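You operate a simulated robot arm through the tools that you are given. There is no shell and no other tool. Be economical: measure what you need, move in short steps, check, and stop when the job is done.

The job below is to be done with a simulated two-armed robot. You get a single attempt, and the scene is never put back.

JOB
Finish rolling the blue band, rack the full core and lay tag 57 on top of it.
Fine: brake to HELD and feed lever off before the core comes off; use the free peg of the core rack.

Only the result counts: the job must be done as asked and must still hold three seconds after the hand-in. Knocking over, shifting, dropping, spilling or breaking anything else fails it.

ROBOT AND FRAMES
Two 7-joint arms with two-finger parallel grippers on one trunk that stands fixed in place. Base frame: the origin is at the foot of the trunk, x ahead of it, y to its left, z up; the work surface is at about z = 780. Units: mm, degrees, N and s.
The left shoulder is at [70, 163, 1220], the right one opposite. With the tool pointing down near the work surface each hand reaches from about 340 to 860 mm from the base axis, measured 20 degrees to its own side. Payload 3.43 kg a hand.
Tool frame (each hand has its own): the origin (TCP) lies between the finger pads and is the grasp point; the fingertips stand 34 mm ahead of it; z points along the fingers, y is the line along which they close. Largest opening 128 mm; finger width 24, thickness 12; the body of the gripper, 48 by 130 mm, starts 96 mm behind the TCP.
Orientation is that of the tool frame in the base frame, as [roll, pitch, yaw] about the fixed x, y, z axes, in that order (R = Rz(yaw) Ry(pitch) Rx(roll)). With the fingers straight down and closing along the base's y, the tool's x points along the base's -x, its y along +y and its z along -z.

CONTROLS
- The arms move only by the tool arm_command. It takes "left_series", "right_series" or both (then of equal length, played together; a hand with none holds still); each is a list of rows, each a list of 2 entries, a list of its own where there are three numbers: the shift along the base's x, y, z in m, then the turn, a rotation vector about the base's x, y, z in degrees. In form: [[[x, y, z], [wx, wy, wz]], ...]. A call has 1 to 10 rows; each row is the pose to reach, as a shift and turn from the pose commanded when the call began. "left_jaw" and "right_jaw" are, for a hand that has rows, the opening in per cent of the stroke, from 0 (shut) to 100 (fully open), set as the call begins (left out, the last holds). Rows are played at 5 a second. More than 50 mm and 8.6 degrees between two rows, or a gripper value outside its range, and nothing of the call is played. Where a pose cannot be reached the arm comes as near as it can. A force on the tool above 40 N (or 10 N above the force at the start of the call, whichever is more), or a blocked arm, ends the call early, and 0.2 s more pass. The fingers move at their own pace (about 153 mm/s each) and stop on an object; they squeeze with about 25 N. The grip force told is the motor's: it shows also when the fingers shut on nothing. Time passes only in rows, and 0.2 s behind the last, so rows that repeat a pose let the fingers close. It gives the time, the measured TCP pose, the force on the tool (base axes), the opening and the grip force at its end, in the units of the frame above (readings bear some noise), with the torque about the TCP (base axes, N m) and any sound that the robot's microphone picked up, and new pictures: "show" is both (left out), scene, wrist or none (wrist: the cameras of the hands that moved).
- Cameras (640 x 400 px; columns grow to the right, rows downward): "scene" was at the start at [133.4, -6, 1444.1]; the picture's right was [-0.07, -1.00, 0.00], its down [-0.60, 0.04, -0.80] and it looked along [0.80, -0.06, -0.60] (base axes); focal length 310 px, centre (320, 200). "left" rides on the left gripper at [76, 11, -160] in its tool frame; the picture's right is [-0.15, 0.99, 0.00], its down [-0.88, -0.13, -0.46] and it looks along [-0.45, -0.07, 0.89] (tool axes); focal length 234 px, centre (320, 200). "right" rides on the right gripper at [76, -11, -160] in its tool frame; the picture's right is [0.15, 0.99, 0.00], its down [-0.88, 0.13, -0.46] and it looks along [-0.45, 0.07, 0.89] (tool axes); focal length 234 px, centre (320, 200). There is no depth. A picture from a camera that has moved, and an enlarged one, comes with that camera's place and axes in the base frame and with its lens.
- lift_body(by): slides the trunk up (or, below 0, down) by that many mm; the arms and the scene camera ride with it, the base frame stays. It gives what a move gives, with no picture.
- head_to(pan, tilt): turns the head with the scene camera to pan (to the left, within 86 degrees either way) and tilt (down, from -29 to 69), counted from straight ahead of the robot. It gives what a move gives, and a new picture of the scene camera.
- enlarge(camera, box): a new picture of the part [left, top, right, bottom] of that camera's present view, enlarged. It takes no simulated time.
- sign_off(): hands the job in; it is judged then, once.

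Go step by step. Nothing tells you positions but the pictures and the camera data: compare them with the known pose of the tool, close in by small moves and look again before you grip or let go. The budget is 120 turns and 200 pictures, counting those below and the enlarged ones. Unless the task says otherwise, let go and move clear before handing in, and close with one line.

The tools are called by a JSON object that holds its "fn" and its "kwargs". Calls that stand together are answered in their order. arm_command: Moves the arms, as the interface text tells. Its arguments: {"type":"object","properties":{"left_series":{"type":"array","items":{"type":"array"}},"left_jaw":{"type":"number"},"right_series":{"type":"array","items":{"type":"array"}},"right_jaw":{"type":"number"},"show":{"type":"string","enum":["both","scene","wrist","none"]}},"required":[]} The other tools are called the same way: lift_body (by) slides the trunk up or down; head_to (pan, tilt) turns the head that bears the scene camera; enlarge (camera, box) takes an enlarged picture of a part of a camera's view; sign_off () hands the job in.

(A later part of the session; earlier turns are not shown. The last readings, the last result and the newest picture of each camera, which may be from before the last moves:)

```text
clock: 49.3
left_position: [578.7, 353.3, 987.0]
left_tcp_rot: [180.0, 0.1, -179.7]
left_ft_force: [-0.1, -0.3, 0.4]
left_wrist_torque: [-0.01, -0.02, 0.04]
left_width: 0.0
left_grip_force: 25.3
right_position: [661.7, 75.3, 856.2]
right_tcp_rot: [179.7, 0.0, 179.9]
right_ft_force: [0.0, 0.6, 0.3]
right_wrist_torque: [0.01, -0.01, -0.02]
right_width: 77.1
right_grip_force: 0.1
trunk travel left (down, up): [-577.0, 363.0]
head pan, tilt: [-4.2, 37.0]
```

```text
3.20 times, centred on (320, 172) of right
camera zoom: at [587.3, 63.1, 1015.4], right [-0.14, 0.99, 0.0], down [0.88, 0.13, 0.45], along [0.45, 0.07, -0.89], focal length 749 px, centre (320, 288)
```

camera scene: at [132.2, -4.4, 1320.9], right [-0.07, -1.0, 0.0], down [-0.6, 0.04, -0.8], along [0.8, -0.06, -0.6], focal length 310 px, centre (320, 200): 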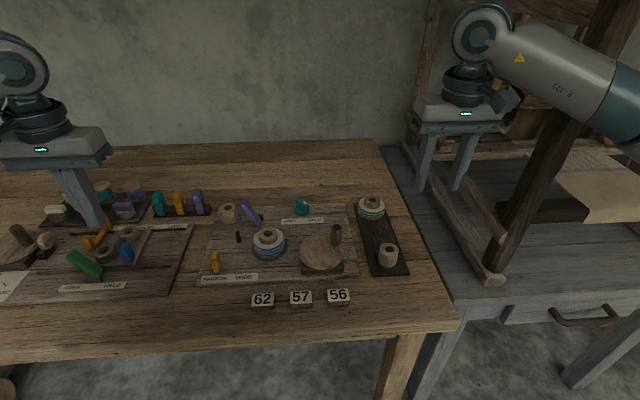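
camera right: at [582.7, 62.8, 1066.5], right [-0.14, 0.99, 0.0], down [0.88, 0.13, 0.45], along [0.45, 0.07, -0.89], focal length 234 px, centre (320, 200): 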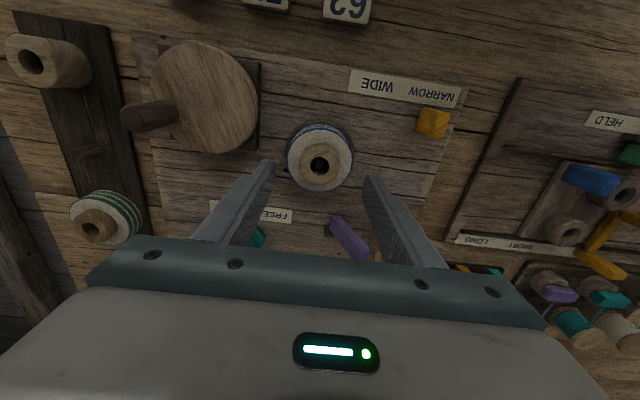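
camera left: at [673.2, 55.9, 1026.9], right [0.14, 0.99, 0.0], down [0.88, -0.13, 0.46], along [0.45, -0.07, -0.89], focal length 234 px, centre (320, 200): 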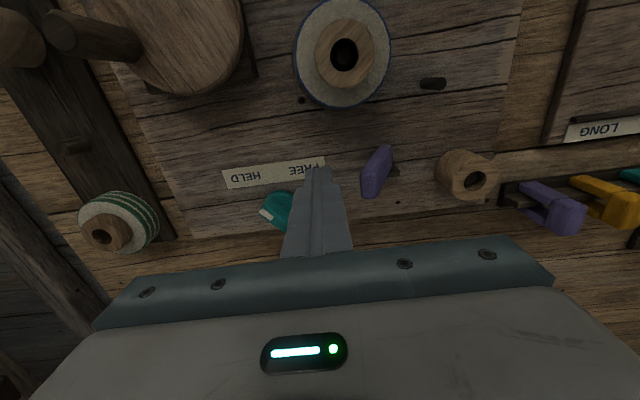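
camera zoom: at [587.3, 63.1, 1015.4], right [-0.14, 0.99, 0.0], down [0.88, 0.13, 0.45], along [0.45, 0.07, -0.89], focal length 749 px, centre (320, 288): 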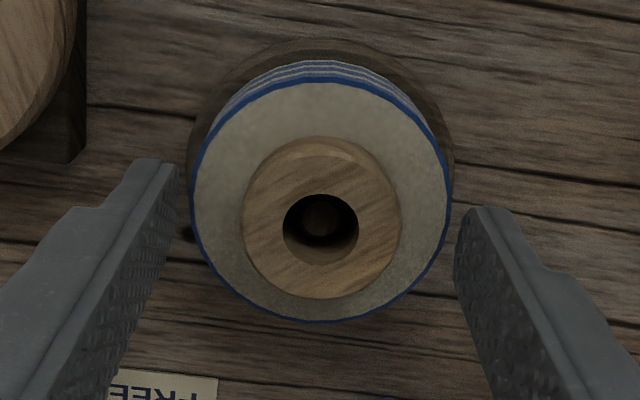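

The tips are close to the band's top face, so I'll rise 3 mm and close on the rim.

{"fn": "arm_command", "kwargs": {"right_series": [[[-0.0005, 0, 0.003], [0, 0, 0]], [[-0.0005, 0, 0.003], [0, 0, 0]]], "show": "none"}}

{"fn": "arm_command", "kwargs": {"right_series": [[[0, 0, 0], [0, 0, 0]], [[0, 0, 0], [0, 0, 0]], [[0, 0, 0], [0, 0, 0]]], "right_jaw": 0, "show": "none"}}

{"fn": "enlarge", "kwargs": {"camera": "scene", "box": [220, 195, 316, 255]}}

```text
clock: 49.9
left_position: [578.0, 353.7, 987.4]
left_tcp_rot: [-180.0, 0.0, -179.9]
left_ft_force: [0.4, 0.4, 1.0]
left_wrist_torque: [-0.03, 0.05, -0.02]
left_width: 0.0
left_grip_force: 25.3
right_position: [661.3, 75.1, 858.7]
right_tcp_rot: [179.7, -0.1, 180.0]
right_ft_force: [-0.5, 0.6, 0.2]
right_wrist_torque: [0.02, 0.01, -0.03]
right_width: 76.9
right_grip_force: 0.1
trunk travel left (down, up): [-577.0, 363.0]
head pan, tilt: [-4.2, 37.0]
```

```text
clock: 50.7
left_position: [577.9, 354.8, 986.8]
left_tcp_rot: [180.0, 0.0, -179.9]
left_ft_force: [-1.1, -0.7, -0.5]
left_wrist_torque: [0.0, 0.01, 0.01]
left_width: 0.3
left_grip_force: 25.1
right_position: [661.5, 74.2, 860.5]
right_tcp_rot: [179.6, -0.2, 179.9]
right_ft_force: [-0.3, 0.4, 0.3]
right_wrist_torque: [0.01, 0.02, 0.0]
right_width: 40.3
right_grip_force: 25.2
trunk travel left (down, up): [-577.0, 363.0]
head pan, tilt: [-4.2, 37.0]
```

```text
6.67 times, centred on (268, 225) of scene
camera zoom: at [133.4, -5.9, 1320.7], right [-0.07, -1.0, 0.0], down [-0.6, 0.04, -0.8], along [0.8, -0.06, -0.6], focal length 2069 px, centre (667, 33)
```

zoom: 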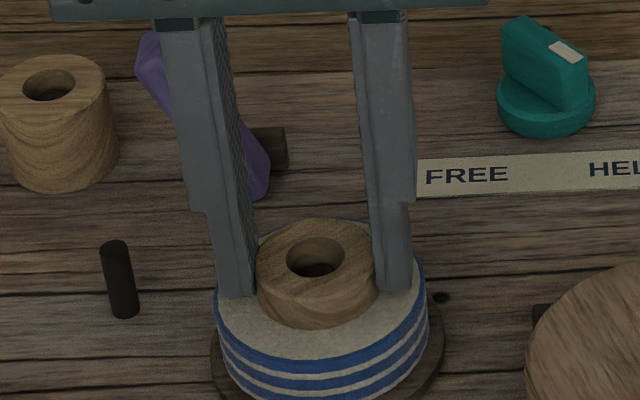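

Gripped at 40 mm on the rim. I'll lift straight up 60 mm and look.

{"fn": "arm_command", "kwargs": {"right_series": [[[0, 0, 0.01], [0, 0, 0]], [[0, 0, 0.025], [0, 0, 0]], [[0, 0, 0.045], [0, 0, 0]], [[0, 0, 0.065], [0, 0, 0]], [[0, 0, 0.08], [0, 0, 0]], [[0, 0, 0.08], [0, 0, 0]]], "show": "scene"}}

{"fn": "enlarge", "kwargs": {"camera": "scene", "box": [220, 175, 316, 235]}}

```text
clock: 52.1
left_position: [578.1, 354.9, 987.5]
left_tcp_rot: [-180.0, -0.2, -179.9]
left_ft_force: [-0.1, 0.4, 0.1]
left_wrist_torque: [-0.02, 0.01, -0.02]
left_width: 0.0
left_grip_force: 24.9
right_position: [661.4, 76.0, 937.1]
right_tcp_rot: [179.7, 0.0, 180.0]
right_ft_force: [-0.5, -0.3, 0.2]
right_wrist_torque: [-0.01, 0.02, 0.0]
right_width: 0.0
right_grip_force: 24.7
trunk travel left (down, up): [-577.0, 363.0]
head pan, tilt: [-4.2, 37.0]
camera scene: at [133.6, -5.9, 1320.6], right [-0.07, -1.0, 0.0], down [-0.6, 0.04, -0.8], along [0.8, -0.06, -0.6], focal length 310 px, centre (320, 200)
```

scene: 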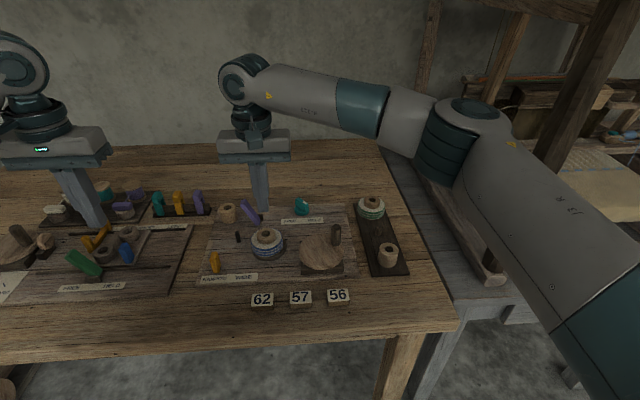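

```text
6.67 times, centred on (268, 205) of scene
camera zoom: at [133.6, -5.9, 1320.6], right [-0.07, -1.0, 0.0], down [-0.6, 0.04, -0.8], along [0.8, -0.06, -0.6], focal length 2069 px, centre (667, 167)
```

zoom: 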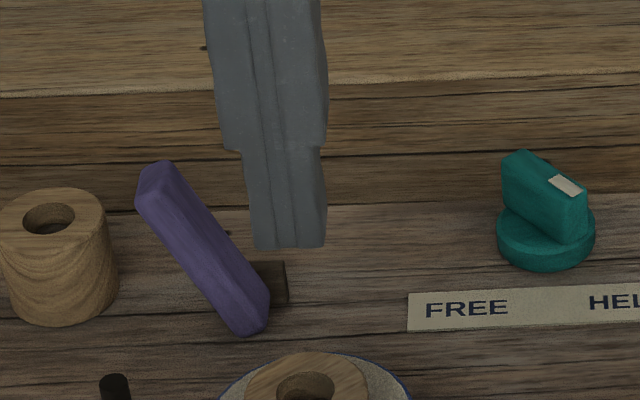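

It slipped: the overlap was too small, and the core stayed on its spindle. I'll retry with a narrower opening, descending over the band face to get a deeper grip.

{"fn": "arm_command", "kwargs": {"right_series": [[[0, 0, 0], [0, 0, 0]], [[0, -0.0005, -0.04], [0, 0, 0]], [[0, -0.0005, -0.074], [0, 0, 0]], [[0, -0.0005, -0.079], [0, 0, 0]], [[0, -0.0005, -0.079], [0, 0, 0]]], "right_jaw": 43, "show": "wrist"}}

{"fn": "enlarge", "kwargs": {"camera": "scene", "box": [220, 195, 316, 255]}}

{"fn": "enlarge", "kwargs": {"camera": "right", "box": [220, 110, 420, 235]}}

```text
clock: 53.3
left_position: [577.1, 353.0, 987.6]
left_tcp_rot: [180.0, 0.0, -179.8]
left_ft_force: [0.4, 0.8, 0.1]
left_wrist_torque: [-0.06, -0.02, 0.0]
left_width: 0.1
left_grip_force: 25.1
right_position: [660.6, 73.0, 858.4]
right_tcp_rot: [179.7, -0.1, 179.9]
right_ft_force: [0.3, -0.4, 5.2]
right_wrist_torque: [-0.12, -0.02, 0.01]
right_width: 55.2
right_grip_force: 0.1
trunk travel left (down, up): [-577.0, 363.0]
head pan, tilt: [-4.2, 37.0]
camera right: at [587.0, 61.9, 1016.9], right [-0.14, 0.99, 0.01], down [0.88, 0.13, 0.46], along [0.45, 0.07, -0.89], focal length 234 px, centre (320, 200)
```

right: 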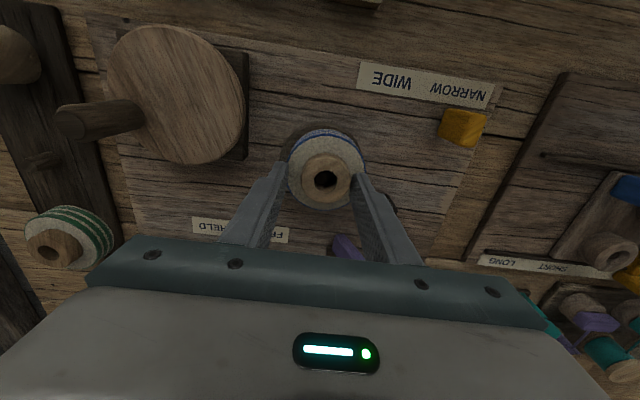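

```text
6.67 times, centred on (268, 225) of scene
camera zoom: at [133.0, -5.8, 1320.8], right [-0.07, -1.0, 0.0], down [-0.6, 0.04, -0.8], along [0.8, -0.06, -0.6], focal length 2069 px, centre (667, 33)
```

zoom: 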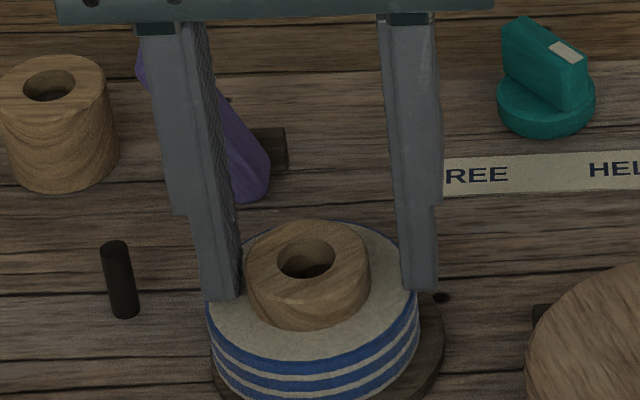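

```text
3.20 times, centred on (320, 172) of right
camera zoom: at [587.0, 61.9, 1016.9], right [-0.14, 0.99, 0.01], down [0.88, 0.13, 0.46], along [0.45, 0.07, -0.89], focal length 749 px, centre (320, 288)
```

zoom: 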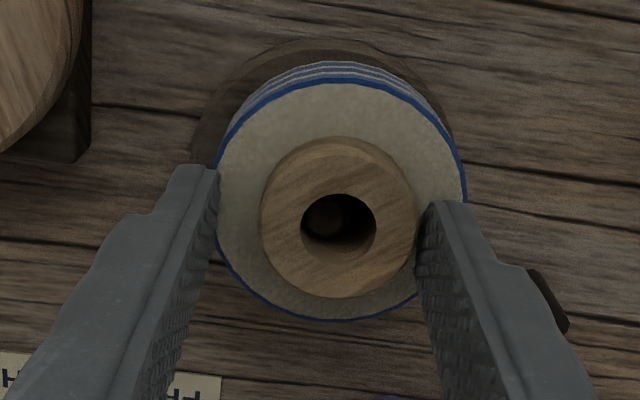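

The tips rest on the band face at z≈824, so the rim stands too little proud. The band's outside (~73 mm) gives a deeper hold, so I'll rise, open wide, and go down around it.

{"fn": "arm_command", "kwargs": {"right_series": [[[0, 0, 0.02], [0, 0, 0]], [[0, 0.003, 0.04], [0, 0, 0]], [[0, 0.003, 0.04], [0, 0, 0]]], "right_jaw": 82, "show": "wrist"}}

{"fn": "enlarge", "kwargs": {"camera": "right", "box": [220, 110, 420, 235]}}

```text
clock: 54.1
left_position: [578.3, 353.7, 987.2]
left_tcp_rot: [179.9, -0.1, -180.0]
left_ft_force: [0.1, 0.0, 0.2]
left_wrist_torque: [0.01, 0.01, 0.0]
left_width: 0.0
left_grip_force: 24.9
right_position: [662.0, 76.3, 898.4]
right_tcp_rot: [179.7, -0.2, 179.9]
right_ft_force: [0.6, 0.6, -0.2]
right_wrist_torque: [-0.03, 0.01, 0.02]
right_width: 104.8
right_grip_force: 0.1
trunk travel left (down, up): [-577.0, 363.0]
head pan, tilt: [-4.2, 37.0]
camera right: at [586.9, 64.5, 1057.2], right [-0.14, 0.99, 0.01], down [0.88, 0.13, 0.45], along [0.45, 0.07, -0.89], focal length 234 px, centre (320, 200)
```

right: 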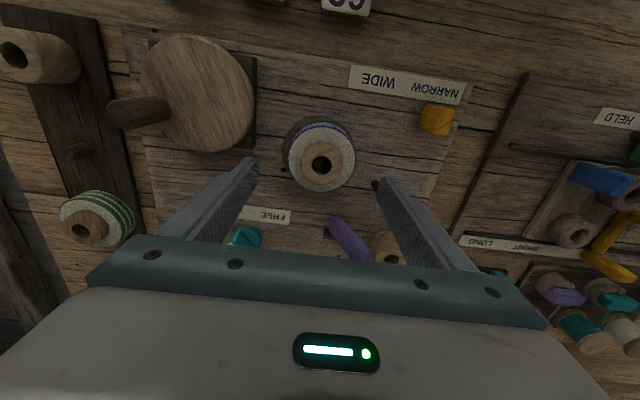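

```text
3.20 times, centred on (320, 172) of right
camera zoom: at [586.9, 64.5, 1057.2], right [-0.14, 0.99, 0.01], down [0.88, 0.13, 0.45], along [0.45, 0.07, -0.89], focal length 749 px, centre (320, 288)
```

zoom: 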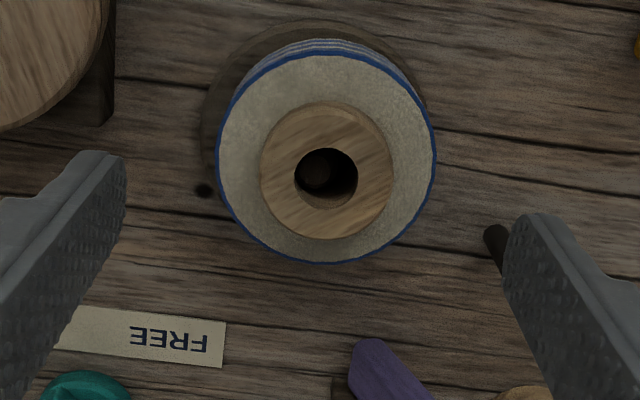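

The core is centred at (658, 78) with a 70 mm band. I'll descend around the band with a 92 mm opening.

{"fn": "arm_command", "kwargs": {"right_series": [[[-0.0037, 0.0015, 0], [0, 0, 0]], [[-0.0037, 0.0015, -0.02], [0, 0, 0]], [[-0.0037, 0.0015, -0.04], [0, 0, 0]], [[-0.0037, 0.0015, -0.055], [0, 0, 0]], [[-0.0037, 0.0015, -0.055], [0, 0, 0]]], "right_jaw": 72, "show": "none"}}

{"fn": "enlarge", "kwargs": {"camera": "scene", "box": [220, 195, 316, 255]}}

```text
clock: 55.3
left_position: [578.5, 353.8, 987.4]
left_tcp_rot: [-180.0, 0.1, -179.9]
left_ft_force: [0.5, 0.1, 0.5]
left_wrist_torque: [0.01, -0.02, -0.01]
left_width: 0.2
left_grip_force: 25.3
right_position: [658.6, 77.8, 846.9]
right_tcp_rot: [179.7, -0.1, 179.9]
right_ft_force: [0.3, -0.5, 0.3]
right_wrist_torque: [0.01, -0.01, 0.02]
right_width: 92.0
right_grip_force: 0.1
trunk travel left (down, up): [-577.0, 363.0]
head pan, tilt: [-4.2, 37.0]
```

```text
6.67 times, centred on (268, 225) of scene
camera zoom: at [133.2, -5.8, 1320.7], right [-0.07, -1.0, 0.0], down [-0.6, 0.04, -0.8], along [0.8, -0.06, -0.6], focal length 2069 px, centre (667, 33)
```

zoom: 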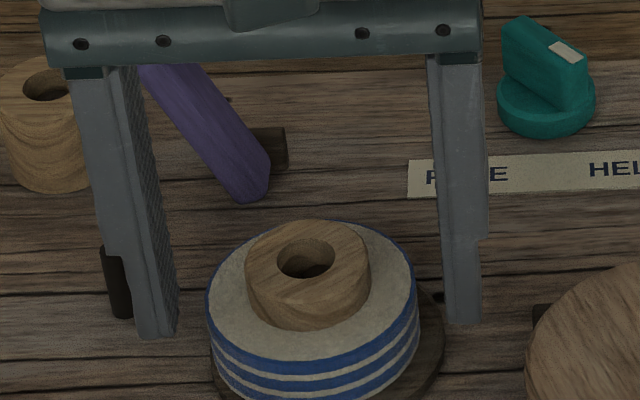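

I'm clear on both sides. Down 3 mm more and close on the band.

{"fn": "arm_command", "kwargs": {"right_series": [[[0, 0, -0.003], [0, 0, 0]], [[0, 0, -0.003], [0, 0, 0]]], "show": "none"}}

{"fn": "arm_command", "kwargs": {"right_series": [[[0, 0, 0], [0, 0, 0]], [[0, 0, 0], [0, 0, 0]], [[0, 0, 0], [0, 0, 0]]], "right_jaw": 0, "show": "none"}}

{"fn": "enlarge", "kwargs": {"camera": "scene", "box": [220, 195, 316, 255]}}

```text
clock: 55.9
left_position: [576.8, 354.3, 987.0]
left_tcp_rot: [-180.0, -0.1, 180.0]
left_ft_force: [-0.2, -0.1, 0.9]
left_wrist_torque: [-0.01, 0.0, 0.0]
left_width: 0.2
left_grip_force: 23.9
right_position: [658.4, 77.9, 842.1]
right_tcp_rot: [179.7, -0.2, 179.9]
right_ft_force: [1.1, -0.2, -0.2]
right_wrist_torque: [-0.03, -0.01, 0.0]
right_width: 92.2
right_grip_force: 0.0
trunk travel left (down, up): [-577.0, 363.0]
head pan, tilt: [-4.2, 37.0]
```

```text
clock: 56.7
left_position: [578.0, 355.3, 987.7]
left_tcp_rot: [179.9, 0.0, -179.9]
left_ft_force: [0.0, 0.1, -1.3]
left_wrist_torque: [-0.02, 0.0, 0.0]
left_width: 0.0
left_grip_force: 24.5
right_position: [657.9, 79.6, 841.5]
right_tcp_rot: [179.7, -0.1, 179.9]
right_ft_force: [0.4, -0.4, 0.8]
right_wrist_torque: [-0.02, 0.02, 0.02]
right_width: 66.2
right_grip_force: 25.0
trunk travel left (down, up): [-577.0, 363.0]
head pan, tilt: [-4.2, 37.0]
```

```text
6.67 times, centred on (268, 225) of scene
camera zoom: at [133.4, -5.9, 1320.7], right [-0.07, -1.0, 0.0], down [-0.6, 0.04, -0.8], along [0.8, -0.06, -0.6], focal length 2069 px, centre (667, 33)
```

zoom: 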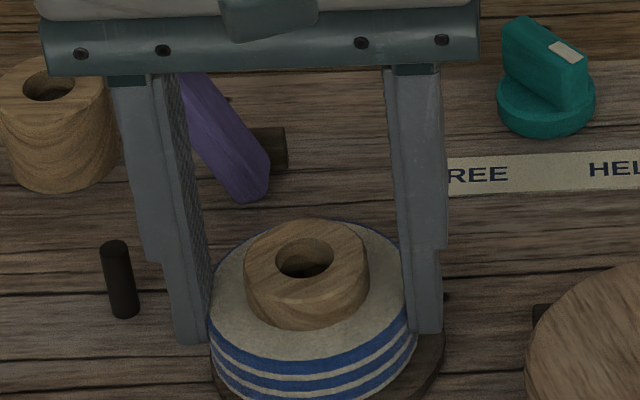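

Gripped at 66 mm. Lifting slowly.

{"fn": "arm_command", "kwargs": {"right_series": [[[0, 0, 0.008], [0, 0, 0]], [[0, 0, 0.016], [0, 0, 0]], [[0, 0, 0.024], [0, 0, 0]], [[0, 0, 0.036], [0, 0, 0]], [[0, 0, 0.05], [0, 0, 0]], [[0, 0, 0.065], [0, 0, 0]], [[0, 0, 0.065], [0, 0, 0]]], "show": "wrist"}}

{"fn": "enlarge", "kwargs": {"camera": "scene", "box": [220, 175, 316, 235]}}

```text
clock: 58.3
left_position: [577.8, 353.7, 986.8]
left_tcp_rot: [-179.9, -0.1, -180.0]
left_ft_force: [-0.3, -0.1, -0.5]
left_wrist_torque: [-0.01, -0.03, -0.05]
left_width: 0.2
left_grip_force: 25.5
right_position: [657.9, 79.8, 906.8]
right_tcp_rot: [179.8, -0.2, 179.9]
right_ft_force: [-0.4, -0.3, -1.1]
right_wrist_torque: [0.02, 0.0, -0.02]
right_width: 66.1
right_grip_force: 24.8
trunk travel left (down, up): [-577.0, 363.0]
head pan, tilt: [-4.2, 37.0]
camera right: at [583.3, 66.6, 1065.4], right [-0.14, 0.99, 0.01], down [0.88, 0.13, 0.45], along [0.45, 0.07, -0.89], focal length 234 px, centre (320, 200)
```

right: 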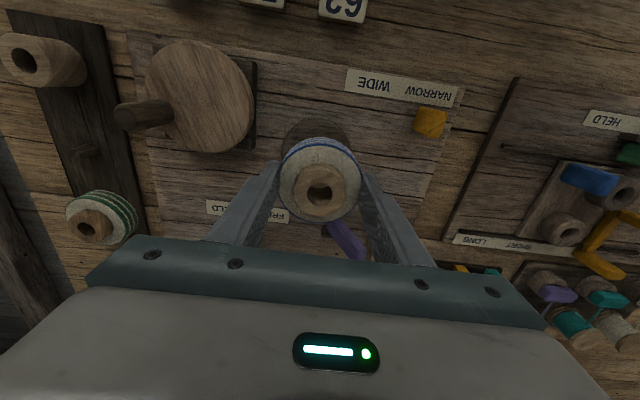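

```text
6.67 times, centred on (268, 205) of scene
camera zoom: at [133.7, -5.9, 1320.6], right [-0.07, -1.0, 0.0], down [-0.6, 0.04, -0.8], along [0.8, -0.06, -0.6], focal length 2069 px, centre (667, 167)
```

zoom: 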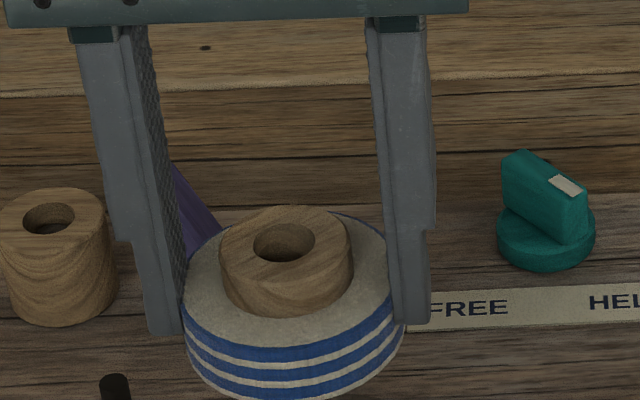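

The core is held level. I'll rise 40 mm and carry it to above the free peg at (693.5, -192).

{"fn": "arm_command", "kwargs": {"right_series": [[[0, 0, 0.025], [0, 0, 0]], [[0, 0, 0.045], [0, 0, 0]], [[0.01, -0.035, 0.045], [0, 0, 0]], [[0.02, -0.075, 0.045], [0, 0, 0]], [[0.03, -0.115, 0.045], [0, 0, 0]], [[0.035, -0.155, 0.045], [0, 0, 0]], [[0.036, -0.195, 0.045], [0, 0, 0]], [[0.036, -0.235, 0.045], [0, 0, 0]], [[0.036, -0.2715, 0.045], [0, 0, 0]], [[0.036, -0.2715, 0.045], [0, 0, 0]]], "show": "both"}}

{"fn": "enlarge", "kwargs": {"camera": "scene", "box": [320, 150, 416, 210]}}

```text
clock: 60.5
left_position: [579.0, 355.2, 986.9]
left_tcp_rot: [-179.9, -0.1, -179.9]
left_ft_force: [-0.2, 0.6, -0.5]
left_wrist_torque: [0.01, 0.0, -0.01]
left_width: 0.0
left_grip_force: 24.8
right_position: [693.6, -191.5, 949.3]
right_tcp_rot: [179.8, -0.1, 179.9]
right_ft_force: [-0.2, 0.9, -0.3]
right_wrist_torque: [0.0, 0.0, 0.01]
right_width: 66.0
right_grip_force: 25.0
trunk travel left (down, up): [-577.0, 363.0]
head pan, tilt: [-4.2, 37.0]
camera scene: at [133.6, -5.0, 1320.6], right [-0.07, -1.0, 0.0], down [-0.6, 0.04, -0.8], along [0.8, -0.06, -0.6], focal length 310 px, centre (320, 200)
camera right: at [619.3, -203.4, 1109.2], right [-0.15, 0.99, 0.0], down [0.88, 0.13, 0.45], along [0.45, 0.07, -0.89], focal length 234 px, centre (320, 200)
```

scene: 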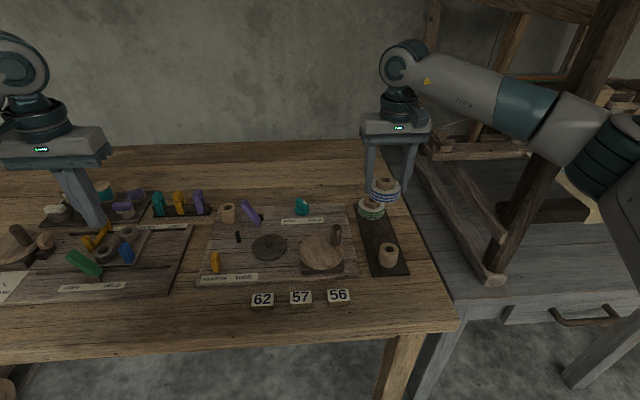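
right: 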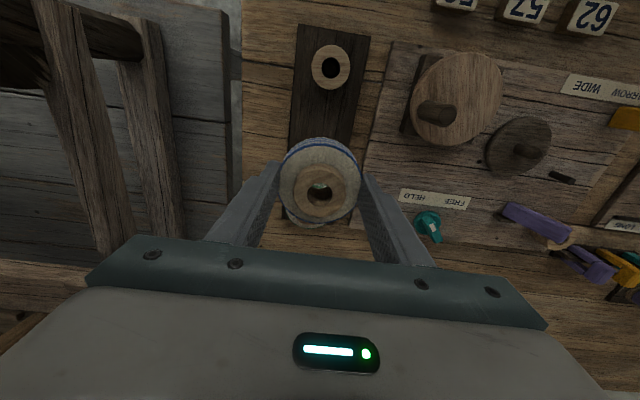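

```text
6.67 times, centred on (368, 180) of scene
camera zoom: at [133.6, -5.0, 1320.6], right [-0.07, -1.0, 0.0], down [-0.6, 0.04, -0.8], along [0.8, -0.06, -0.6], focal length 2069 px, centre (0, 333)
```

zoom: 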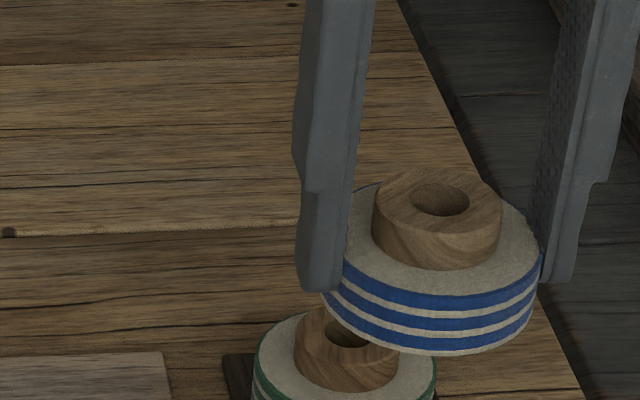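

The core is above the peg. I'll lower it to just above the peg top and check.

{"fn": "arm_command", "kwargs": {"right_series": [[[0, 0, -0.03], [0, 0, 0]], [[0, 0, -0.06], [0, 0, 0]], [[0, 0, -0.073], [0, 0, 0]], [[0, 0, -0.073], [0, 0, 0]]], "show": "wrist"}}

{"fn": "enlarge", "kwargs": {"camera": "scene", "box": [330, 185, 426, 245]}}

{"fn": "enlarge", "kwargs": {"camera": "right", "box": [270, 130, 370, 193]}}

```text
clock: 61.5
left_position: [578.7, 352.8, 986.4]
left_tcp_rot: [180.0, 0.0, -179.8]
left_ft_force: [0.0, -0.3, 0.2]
left_wrist_torque: [0.03, 0.01, 0.02]
left_width: 0.0
left_grip_force: 25.1
right_position: [693.8, -192.9, 878.0]
right_tcp_rot: [179.8, -0.1, 179.9]
right_ft_force: [-1.1, -0.6, -0.6]
right_wrist_torque: [-0.02, 0.0, -0.04]
right_width: 66.2
right_grip_force: 24.8
trunk travel left (down, up): [-577.0, 363.0]
head pan, tilt: [-4.2, 37.0]
camera right: at [618.7, -204.6, 1036.7], right [-0.14, 0.99, 0.01], down [0.88, 0.13, 0.45], along [0.45, 0.07, -0.89], focal length 234 px, centre (320, 200)
```

right: 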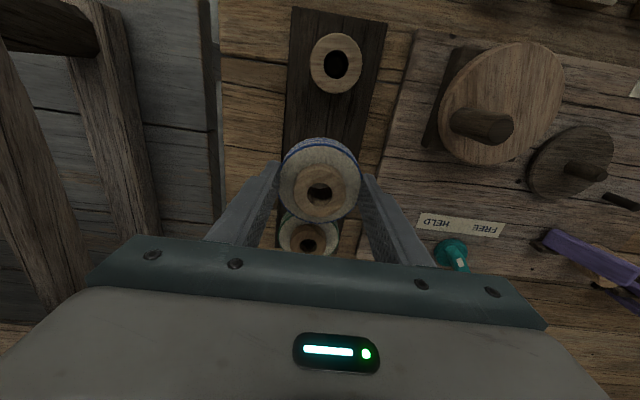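

```text
6.67 times, centred on (378, 215) of scene
camera zoom: at [133.4, -5.9, 1320.7], right [-0.07, -1.0, 0.0], down [-0.6, 0.04, -0.8], along [0.8, -0.06, -0.6], focal length 2069 px, centre (-67, 100)
```

zoom: 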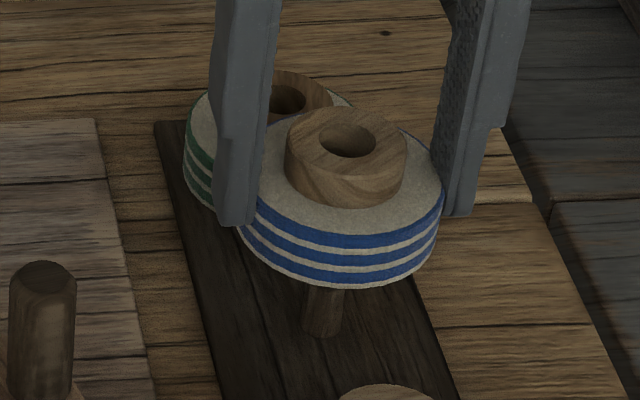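

```text
6.35 times, centred on (320, 162) of right
camera zoom: at [618.7, -204.6, 1036.7], right [-0.14, 0.99, 0.01], down [0.88, 0.13, 0.45], along [0.45, 0.07, -0.89], focal length 1487 px, centre (320, 444)
```

zoom: 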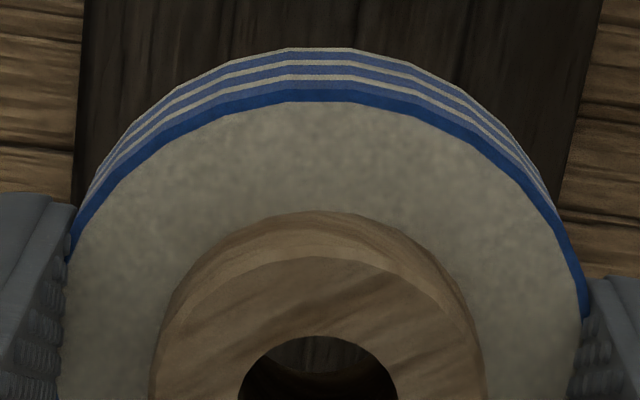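

The lateral alignment looks good; I'll nudge 2 mm in x and lower gently, watching force.

{"fn": "arm_command", "kwargs": {"right_series": [[[0.002, 0.0005, -0.005], [0, 0, 0]], [[0.002, 0.0005, -0.012], [0, 0, 0]], [[0.002, 0.0005, -0.02], [0, 0, 0]], [[0.002, 0.0005, -0.026], [0, 0, 0]], [[0.002, 0.0005, -0.026], [0, 0, 0]]], "show": "none"}}

{"fn": "enlarge", "kwargs": {"camera": "scene", "box": [330, 185, 426, 245]}}

{"fn": "enlarge", "kwargs": {"camera": "right", "box": [270, 160, 370, 223]}}

```text
clock: 62.7
left_position: [578.3, 353.4, 986.3]
left_tcp_rot: [-180.0, 0.0, -179.9]
left_ft_force: [0.4, 0.0, 0.0]
left_wrist_torque: [0.0, -0.01, 0.03]
left_width: 0.0
left_grip_force: 25.1
right_position: [695.0, -191.0, 852.6]
right_tcp_rot: [179.7, -0.1, 179.9]
right_ft_force: [-0.2, -1.3, -1.5]
right_wrist_torque: [0.0, 0.03, 0.01]
right_width: 66.0
right_grip_force: 25.1
trunk travel left (down, up): [-577.0, 363.0]
head pan, tilt: [-4.2, 37.0]
```

```text
6.67 times, centred on (378, 215) of scene
camera zoom: at [133.4, -6.0, 1320.7], right [-0.07, -1.0, 0.0], down [-0.6, 0.04, -0.8], along [0.8, -0.06, -0.6], focal length 2069 px, centre (-67, 100)
```

zoom: 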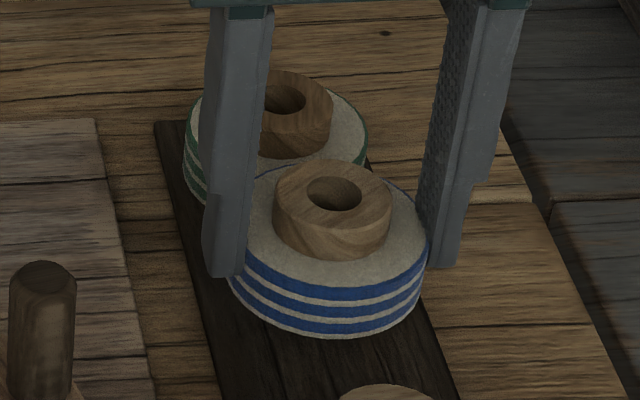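

```text
6.35 times, centred on (320, 192) of right
camera zoom: at [619.9, -203.1, 1011.6], right [-0.14, 0.99, 0.01], down [0.88, 0.13, 0.45], along [0.45, 0.07, -0.89], focal length 1487 px, centre (320, 254)
```

zoom: 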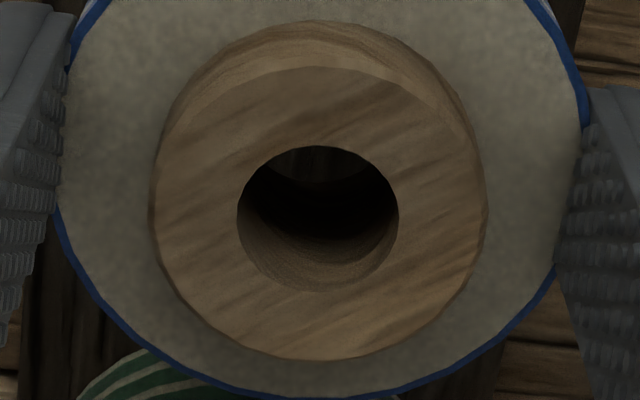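

There's no contact yet; I'll continue down gently.

{"fn": "arm_command", "kwargs": {"right_series": [[[0, 0, -0.004], [0, 0, 0]], [[0, 0, -0.008], [0, 0, 0]], [[0, 0, -0.008], [0, 0, 0]]], "show": "none"}}

{"fn": "enlarge", "kwargs": {"camera": "scene", "box": [330, 185, 426, 245]}}

{"fn": "enlarge", "kwargs": {"camera": "right", "box": [290, 170, 350, 208]}}

```text
clock: 63.5
left_position: [577.7, 354.5, 987.8]
left_tcp_rot: [-180.0, 0.0, -179.9]
left_ft_force: [0.2, -0.7, 0.1]
left_wrist_torque: [0.03, 0.02, -0.02]
left_width: 0.1
left_grip_force: 25.1
right_position: [696.1, -193.2, 844.6]
right_tcp_rot: [179.7, 0.0, 179.9]
right_ft_force: [-0.4, 0.3, -0.3]
right_wrist_torque: [0.01, 0.0, 0.01]
right_width: 65.9
right_grip_force: 25.0
trunk travel left (down, up): [-577.0, 363.0]
head pan, tilt: [-4.2, 37.0]
```

```text
6.67 times, centred on (378, 215) of scene
camera zoom: at [133.4, -5.9, 1320.7], right [-0.07, -1.0, 0.0], down [-0.6, 0.04, -0.8], along [0.8, -0.06, -0.6], focal length 2069 px, centre (-67, 100)
```

zoom: 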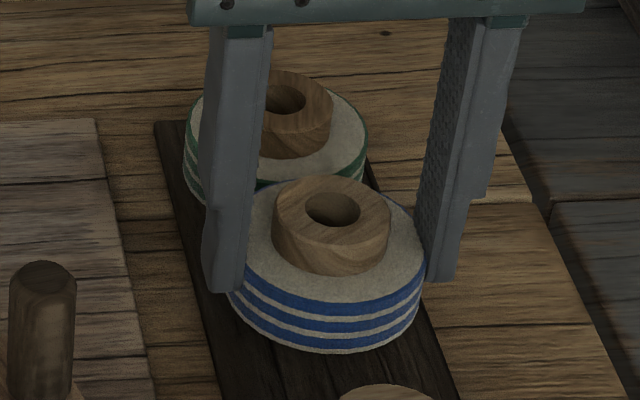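

```text
10.53 times, centred on (320, 189) of right
camera zoom: at [620.6, -203.7, 1003.6], right [-0.14, 0.99, 0.01], down [0.88, 0.13, 0.45], along [0.45, 0.07, -0.89], focal length 2465 px, centre (320, 316)
```

zoom: 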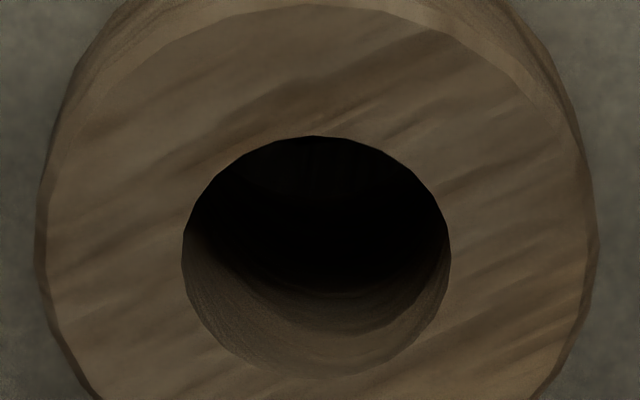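

Still free; lowering further until it seats.

{"fn": "arm_command", "kwargs": {"right_series": [[[0, 0, -0.003], [0, 0, 0]], [[0, 0, -0.006], [0, 0, 0]], [[0, 0, -0.009], [0, 0, 0]], [[0, 0, -0.009], [0, 0, 0]]], "show": "none"}}

{"fn": "enlarge", "kwargs": {"camera": "scene", "box": [330, 185, 426, 245]}}

```text
clock: 64.5
left_position: [576.9, 354.0, 987.0]
left_tcp_rot: [179.9, -0.1, -179.8]
left_ft_force: [0.1, 0.7, -0.1]
left_wrist_torque: [-0.01, 0.02, 0.05]
left_width: 0.3
left_grip_force: 24.9
right_position: [695.4, -190.1, 835.1]
right_tcp_rot: [179.7, -0.2, 179.9]
right_ft_force: [-0.1, 0.2, 0.3]
right_wrist_torque: [0.01, 0.01, 0.0]
right_width: 66.1
right_grip_force: 25.1
trunk travel left (down, up): [-577.0, 363.0]
head pan, tilt: [-4.2, 37.0]
```

```text
6.67 times, centred on (378, 215) of scene
camera zoom: at [133.4, -6.0, 1320.7], right [-0.07, -1.0, 0.0], down [-0.6, 0.04, -0.8], along [0.8, -0.06, -0.6], focal length 2069 px, centre (-67, 100)
```

zoom: 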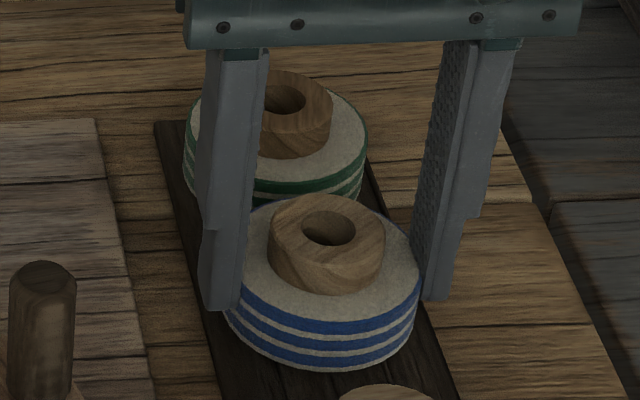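

Still no contact; continuing in small steps.

{"fn": "arm_command", "kwargs": {"right_series": [[[0, 0, -0.002], [0, 0, 0]], [[0, 0, -0.004], [0, 0, 0]], [[0, 0, -0.006], [0, 0, 0]], [[0, 0, -0.006], [0, 0, 0]]], "show": "none"}}

{"fn": "enlarge", "kwargs": {"camera": "scene", "box": [330, 185, 426, 245]}}

```text
clock: 65.5
left_position: [577.8, 353.8, 988.2]
left_tcp_rot: [-179.9, 0.0, -179.9]
left_ft_force: [-0.2, -0.3, -0.7]
left_wrist_torque: [0.02, 0.0, -0.01]
left_width: 0.2
left_grip_force: 25.2
right_position: [696.0, -192.7, 829.5]
right_tcp_rot: [179.7, -0.1, 179.9]
right_ft_force: [-1.0, -0.2, 0.3]
right_wrist_torque: [-0.02, -0.05, -0.01]
right_width: 65.9
right_grip_force: 24.9
trunk travel left (down, up): [-577.0, 363.0]
head pan, tilt: [-4.2, 37.0]
```

```text
6.67 times, centred on (378, 215) of scene
camera zoom: at [133.4, -6.0, 1320.7], right [-0.07, -1.0, 0.0], down [-0.6, 0.04, -0.8], along [0.8, -0.06, -0.6], focal length 2069 px, centre (-67, 100)
```

zoom: 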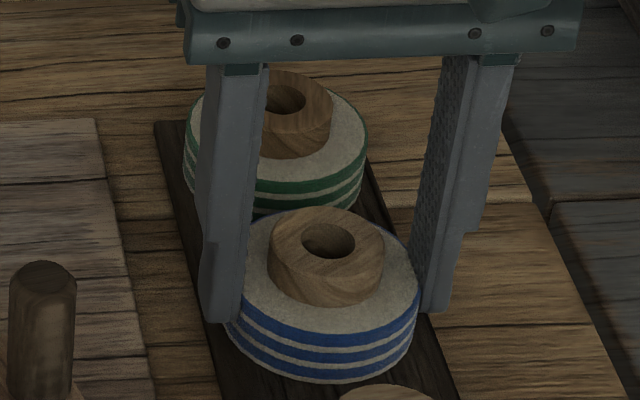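

{"fn": "arm_command", "kwargs": {"right_series": [[[0, 0, -0.002], [0, 0, 0]], [[0, 0, -0.004], [0, 0, 0]], [[0, 0, -0.006], [0, 0, 0]], [[0, 0, -0.006], [0, 0, 0]]], "show": "none"}}

{"fn": "enlarge", "kwargs": {"camera": "scene", "box": [330, 185, 426, 245]}}

```text
clock: 66.5
left_position: [576.5, 353.8, 988.2]
left_tcp_rot: [-180.0, 0.1, -179.9]
left_ft_force: [-0.4, -0.4, -0.2]
left_wrist_torque: [0.0, 0.01, 0.01]
left_width: 0.3
left_grip_force: 24.9
right_position: [694.7, -191.8, 826.7]
right_tcp_rot: [179.6, 0.2, 179.8]
right_ft_force: [6.2, -4.6, 26.0]
right_wrist_torque: [-0.31, -0.36, -0.07]
right_width: 66.4
right_grip_force: 25.7
trunk travel left (down, up): [-577.0, 363.0]
head pan, tilt: [-4.2, 37.0]
```

```text
6.67 times, centred on (378, 215) of scene
camera zoom: at [131.2, -5.8, 1321.1], right [-0.07, -1.0, 0.0], down [-0.6, 0.04, -0.8], along [0.8, -0.06, -0.6], focal length 2069 px, centre (-67, 100)
```

zoom: 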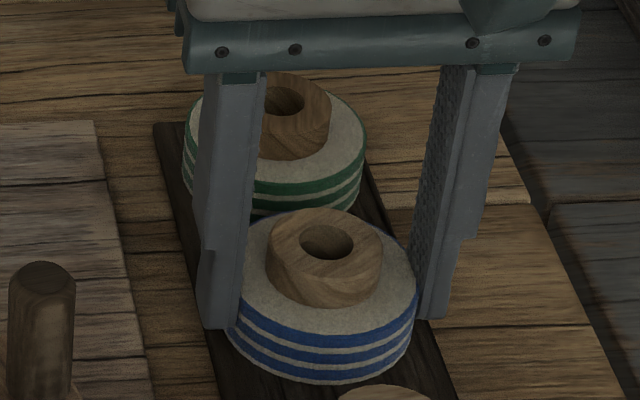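

The core has seated on the plate (contact at TCP z≈827). I'll open and rise.

{"fn": "arm_command", "kwargs": {"right_series": [[[0, 0, 0.002], [0, 0, 0]], [[0, 0, 0.002], [0, 0, 0]], [[0, 0, 0.004], [0, 0, 0]], [[0, 0, 0.03], [0, 0, 0]], [[0, 0, 0.07], [0, 0, 0]], [[-0.03, 0, 0.1], [0, 0, 0]], [[-0.03, 0, 0.1], [0, 0, 0]]], "right_jaw": 76, "show": "wrist"}}

{"fn": "enlarge", "kwargs": {"camera": "scene", "box": [330, 185, 426, 245]}}

{"fn": "enlarge", "kwargs": {"camera": "right", "box": [220, 110, 420, 235]}}

```text
clock: 68.1
left_position: [577.9, 353.4, 986.0]
left_tcp_rot: [180.0, -0.1, -179.9]
left_ft_force: [0.0, 0.4, -0.2]
left_wrist_torque: [-0.01, 0.01, 0.0]
left_width: 0.2
left_grip_force: 24.8
right_position: [666.7, -192.3, 923.1]
right_tcp_rot: [179.8, -0.1, 179.9]
right_ft_force: [-0.7, -0.7, -1.2]
right_wrist_torque: [-0.03, 0.02, -0.02]
right_width: 97.1
right_grip_force: 0.0
trunk travel left (down, up): [-577.0, 363.0]
head pan, tilt: [-4.2, 37.0]
camera right: at [592.7, -204.5, 1082.3], right [-0.14, 0.99, 0.0], down [0.88, 0.13, 0.45], along [0.45, 0.07, -0.89], focal length 234 px, centre (320, 200)
```

right: 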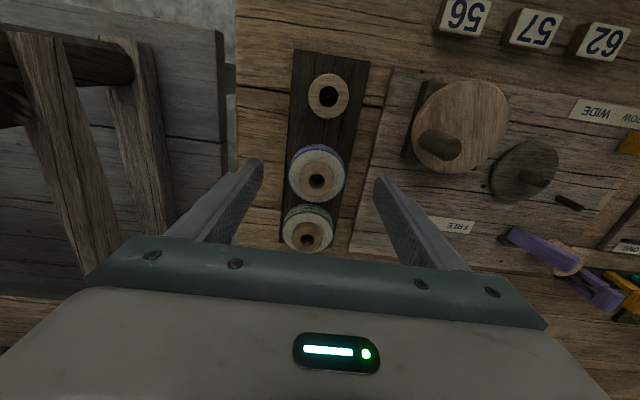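

```text
6.67 times, centred on (378, 215) of scene
camera zoom: at [134.3, -5.6, 1320.5], right [-0.07, -1.0, 0.0], down [-0.6, 0.04, -0.8], along [0.8, -0.06, -0.6], focal length 2069 px, centre (-67, 100)
```

zoom: 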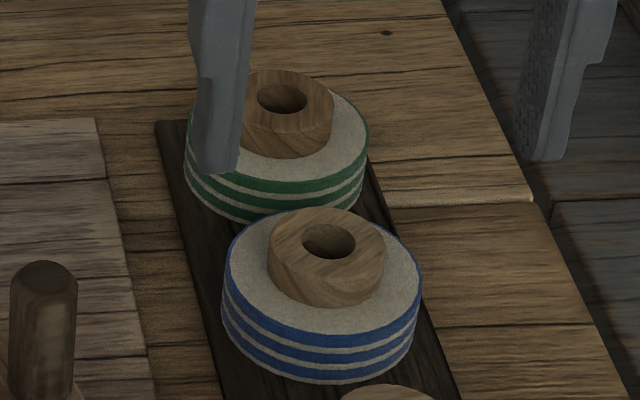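

```text
3.20 times, centred on (320, 172) of right
camera zoom: at [592.7, -204.5, 1082.3], right [-0.14, 0.99, 0.0], down [0.88, 0.13, 0.45], along [0.45, 0.07, -0.89], focal length 749 px, centre (320, 288)
```

zoom: 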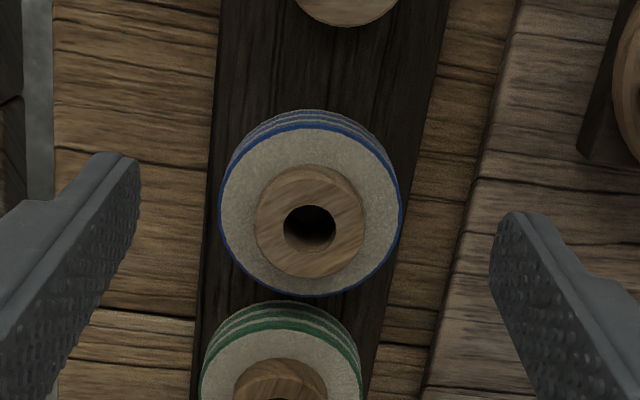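

The core sits level on the middle peg, its top at (696, -192). Now tag 57: I'll move the right hand over to (508, 4).

{"fn": "arm_command", "kwargs": {"right_series": [[[-0.025, 0.03, 0.02], [0, 0, 0]], [[-0.05, 0.06, 0.02], [0, 0, 0]], [[-0.075, 0.095, 0.02], [0, 0, 0]], [[-0.1, 0.13, 0.02], [0, 0, 0]], [[-0.125, 0.165, 0.0], [0, 0, 0]], [[-0.155, 0.196, -0.01], [0, 0, 0]], [[-0.155, 0.196, -0.02], [0, 0, 0]], [[-0.155, 0.196, -0.02], [0, 0, 0]]], "right_jaw": 52, "show": "wrist"}}

{"fn": "enlarge", "kwargs": {"camera": "right", "box": [220, 110, 420, 235]}}

{"fn": "enlarge", "kwargs": {"camera": "scene", "box": [240, 260, 368, 340]}}

```text
clock: 69.9
left_position: [578.0, 355.0, 987.7]
left_tcp_rot: [-179.8, 0.0, -179.9]
left_ft_force: [0.3, 0.3, -1.0]
left_wrist_torque: [-0.01, -0.02, -0.03]
left_width: 0.1
left_grip_force: 24.9
right_position: [511.3, 4.7, 904.6]
right_tcp_rot: [179.8, -0.1, 180.0]
right_ft_force: [0.2, -0.3, 0.7]
right_wrist_torque: [-0.01, 0.0, 0.0]
right_width: 66.9
right_grip_force: 0.1
trunk travel left (down, up): [-577.0, 363.0]
head pan, tilt: [-4.2, 37.0]
camera right: at [435.8, -7.2, 1063.7], right [-0.14, 0.99, 0.0], down [0.88, 0.13, 0.45], along [0.45, 0.07, -0.89], focal length 234 px, centre (320, 200)
```

right: 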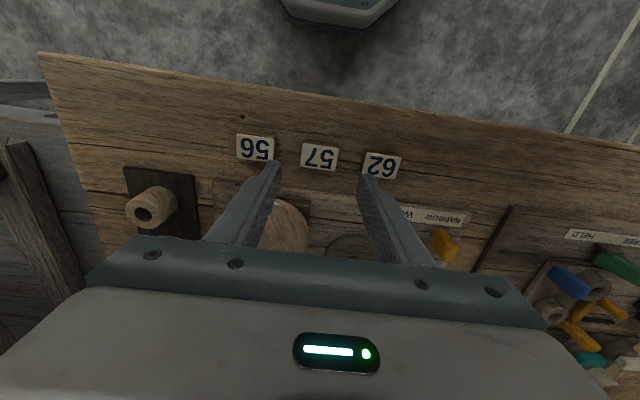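

```text
3.20 times, centred on (320, 172) of right
camera zoom: at [435.8, -7.2, 1063.7], right [-0.14, 0.99, 0.0], down [0.88, 0.13, 0.45], along [0.45, 0.07, -0.89], focal length 749 px, centre (320, 288)
```

zoom: 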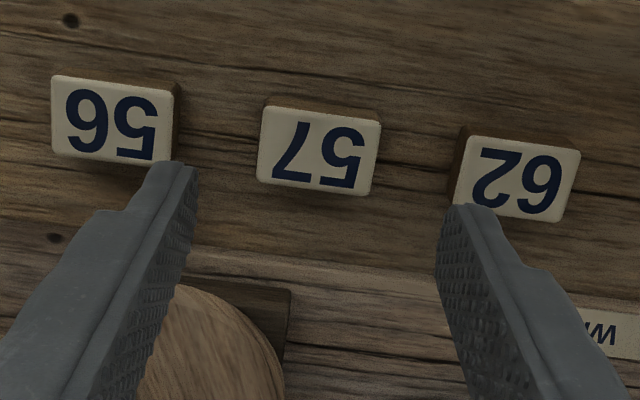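

```text
5.00 times, centred on (304, 300) of scene
camera zoom: at [133.1, -5.4, 1320.7], right [-0.07, -1.0, 0.0], down [-0.6, 0.04, -0.8], along [0.8, -0.06, -0.6], focal length 1552 px, centre (400, -300)
```

zoom: 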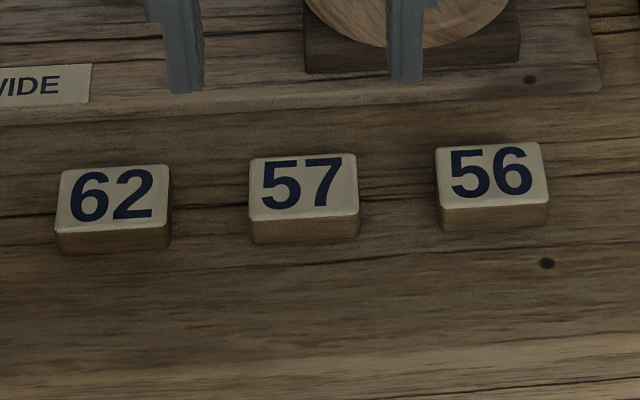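

Tag 57 is centred at (515, 5), about 43×30 mm and square to the hand. I'll descend around it.

{"fn": "arm_command", "kwargs": {"right_series": [[[0.004, 0, -0.03], [0, 0, 0]], [[0.004, 0, -0.06], [0, 0, 0]], [[0.004, 0, -0.075], [0, 0, 0]], [[0.004, 0, -0.083], [0, 0, 0]], [[0.004, 0, -0.083], [0, 0, 0]]], "show": "wrist"}}

{"fn": "enlarge", "kwargs": {"camera": "right", "box": [220, 110, 420, 235]}}

{"fn": "enlarge", "kwargs": {"camera": "scene", "box": [240, 260, 368, 340]}}

```text
clock: 71.1
left_position: [577.8, 355.2, 987.7]
left_tcp_rot: [-179.9, 0.0, -179.9]
left_ft_force: [0.7, 0.3, 0.2]
left_wrist_torque: [-0.05, 0.0, -0.01]
left_width: 0.0
left_grip_force: 24.7
right_position: [515.3, 4.7, 822.4]
right_tcp_rot: [179.7, -0.1, 179.9]
right_ft_force: [0.1, -0.1, -0.2]
right_wrist_torque: [0.01, 0.02, -0.02]
right_width: 66.6
right_grip_force: 0.1
trunk travel left (down, up): [-577.0, 363.0]
head pan, tilt: [-4.2, 37.0]
camera right: at [440.3, -7.1, 980.6], right [-0.14, 0.99, 0.01], down [0.88, 0.13, 0.45], along [0.45, 0.07, -0.89], focal length 234 px, centre (320, 200)
```

right: 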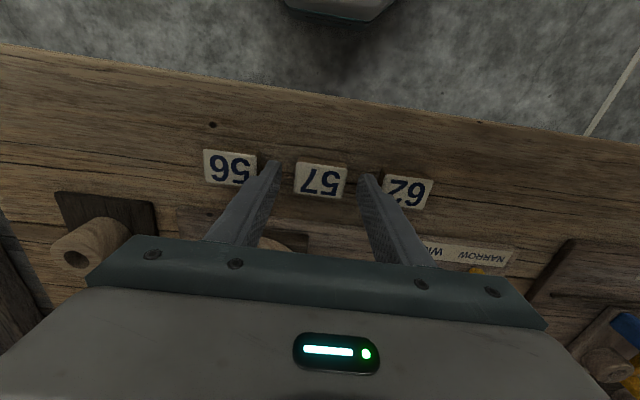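

```text
3.20 times, centred on (320, 172) of right
camera zoom: at [440.3, -7.1, 980.6], right [-0.14, 0.99, 0.01], down [0.88, 0.13, 0.45], along [0.45, 0.07, -0.89], focal length 749 px, centre (320, 288)
```

zoom: 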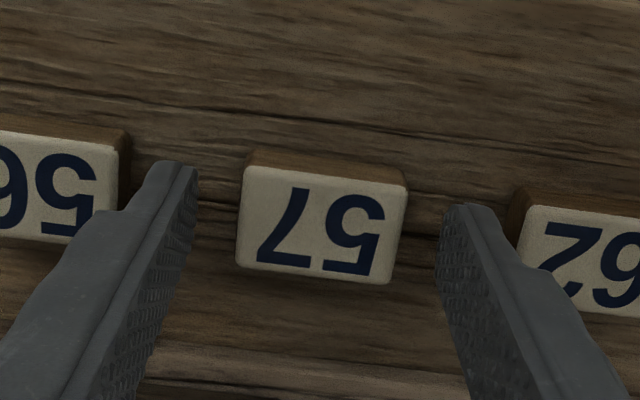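

```text
5.00 times, centred on (304, 300) of scene
camera zoom: at [133.3, -5.9, 1320.7], right [-0.07, -1.0, 0.0], down [-0.6, 0.04, -0.8], along [0.8, -0.06, -0.6], focal length 1552 px, centre (400, -300)
```

zoom: 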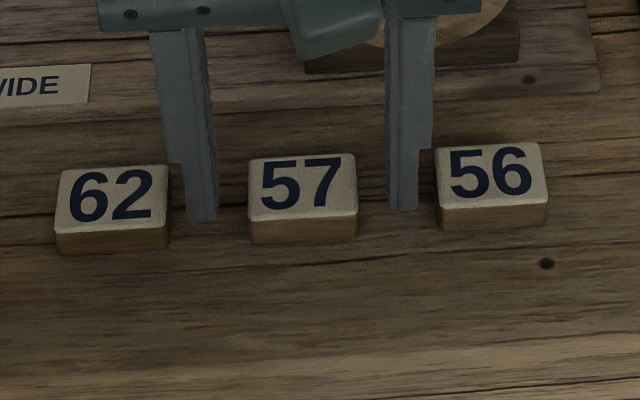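

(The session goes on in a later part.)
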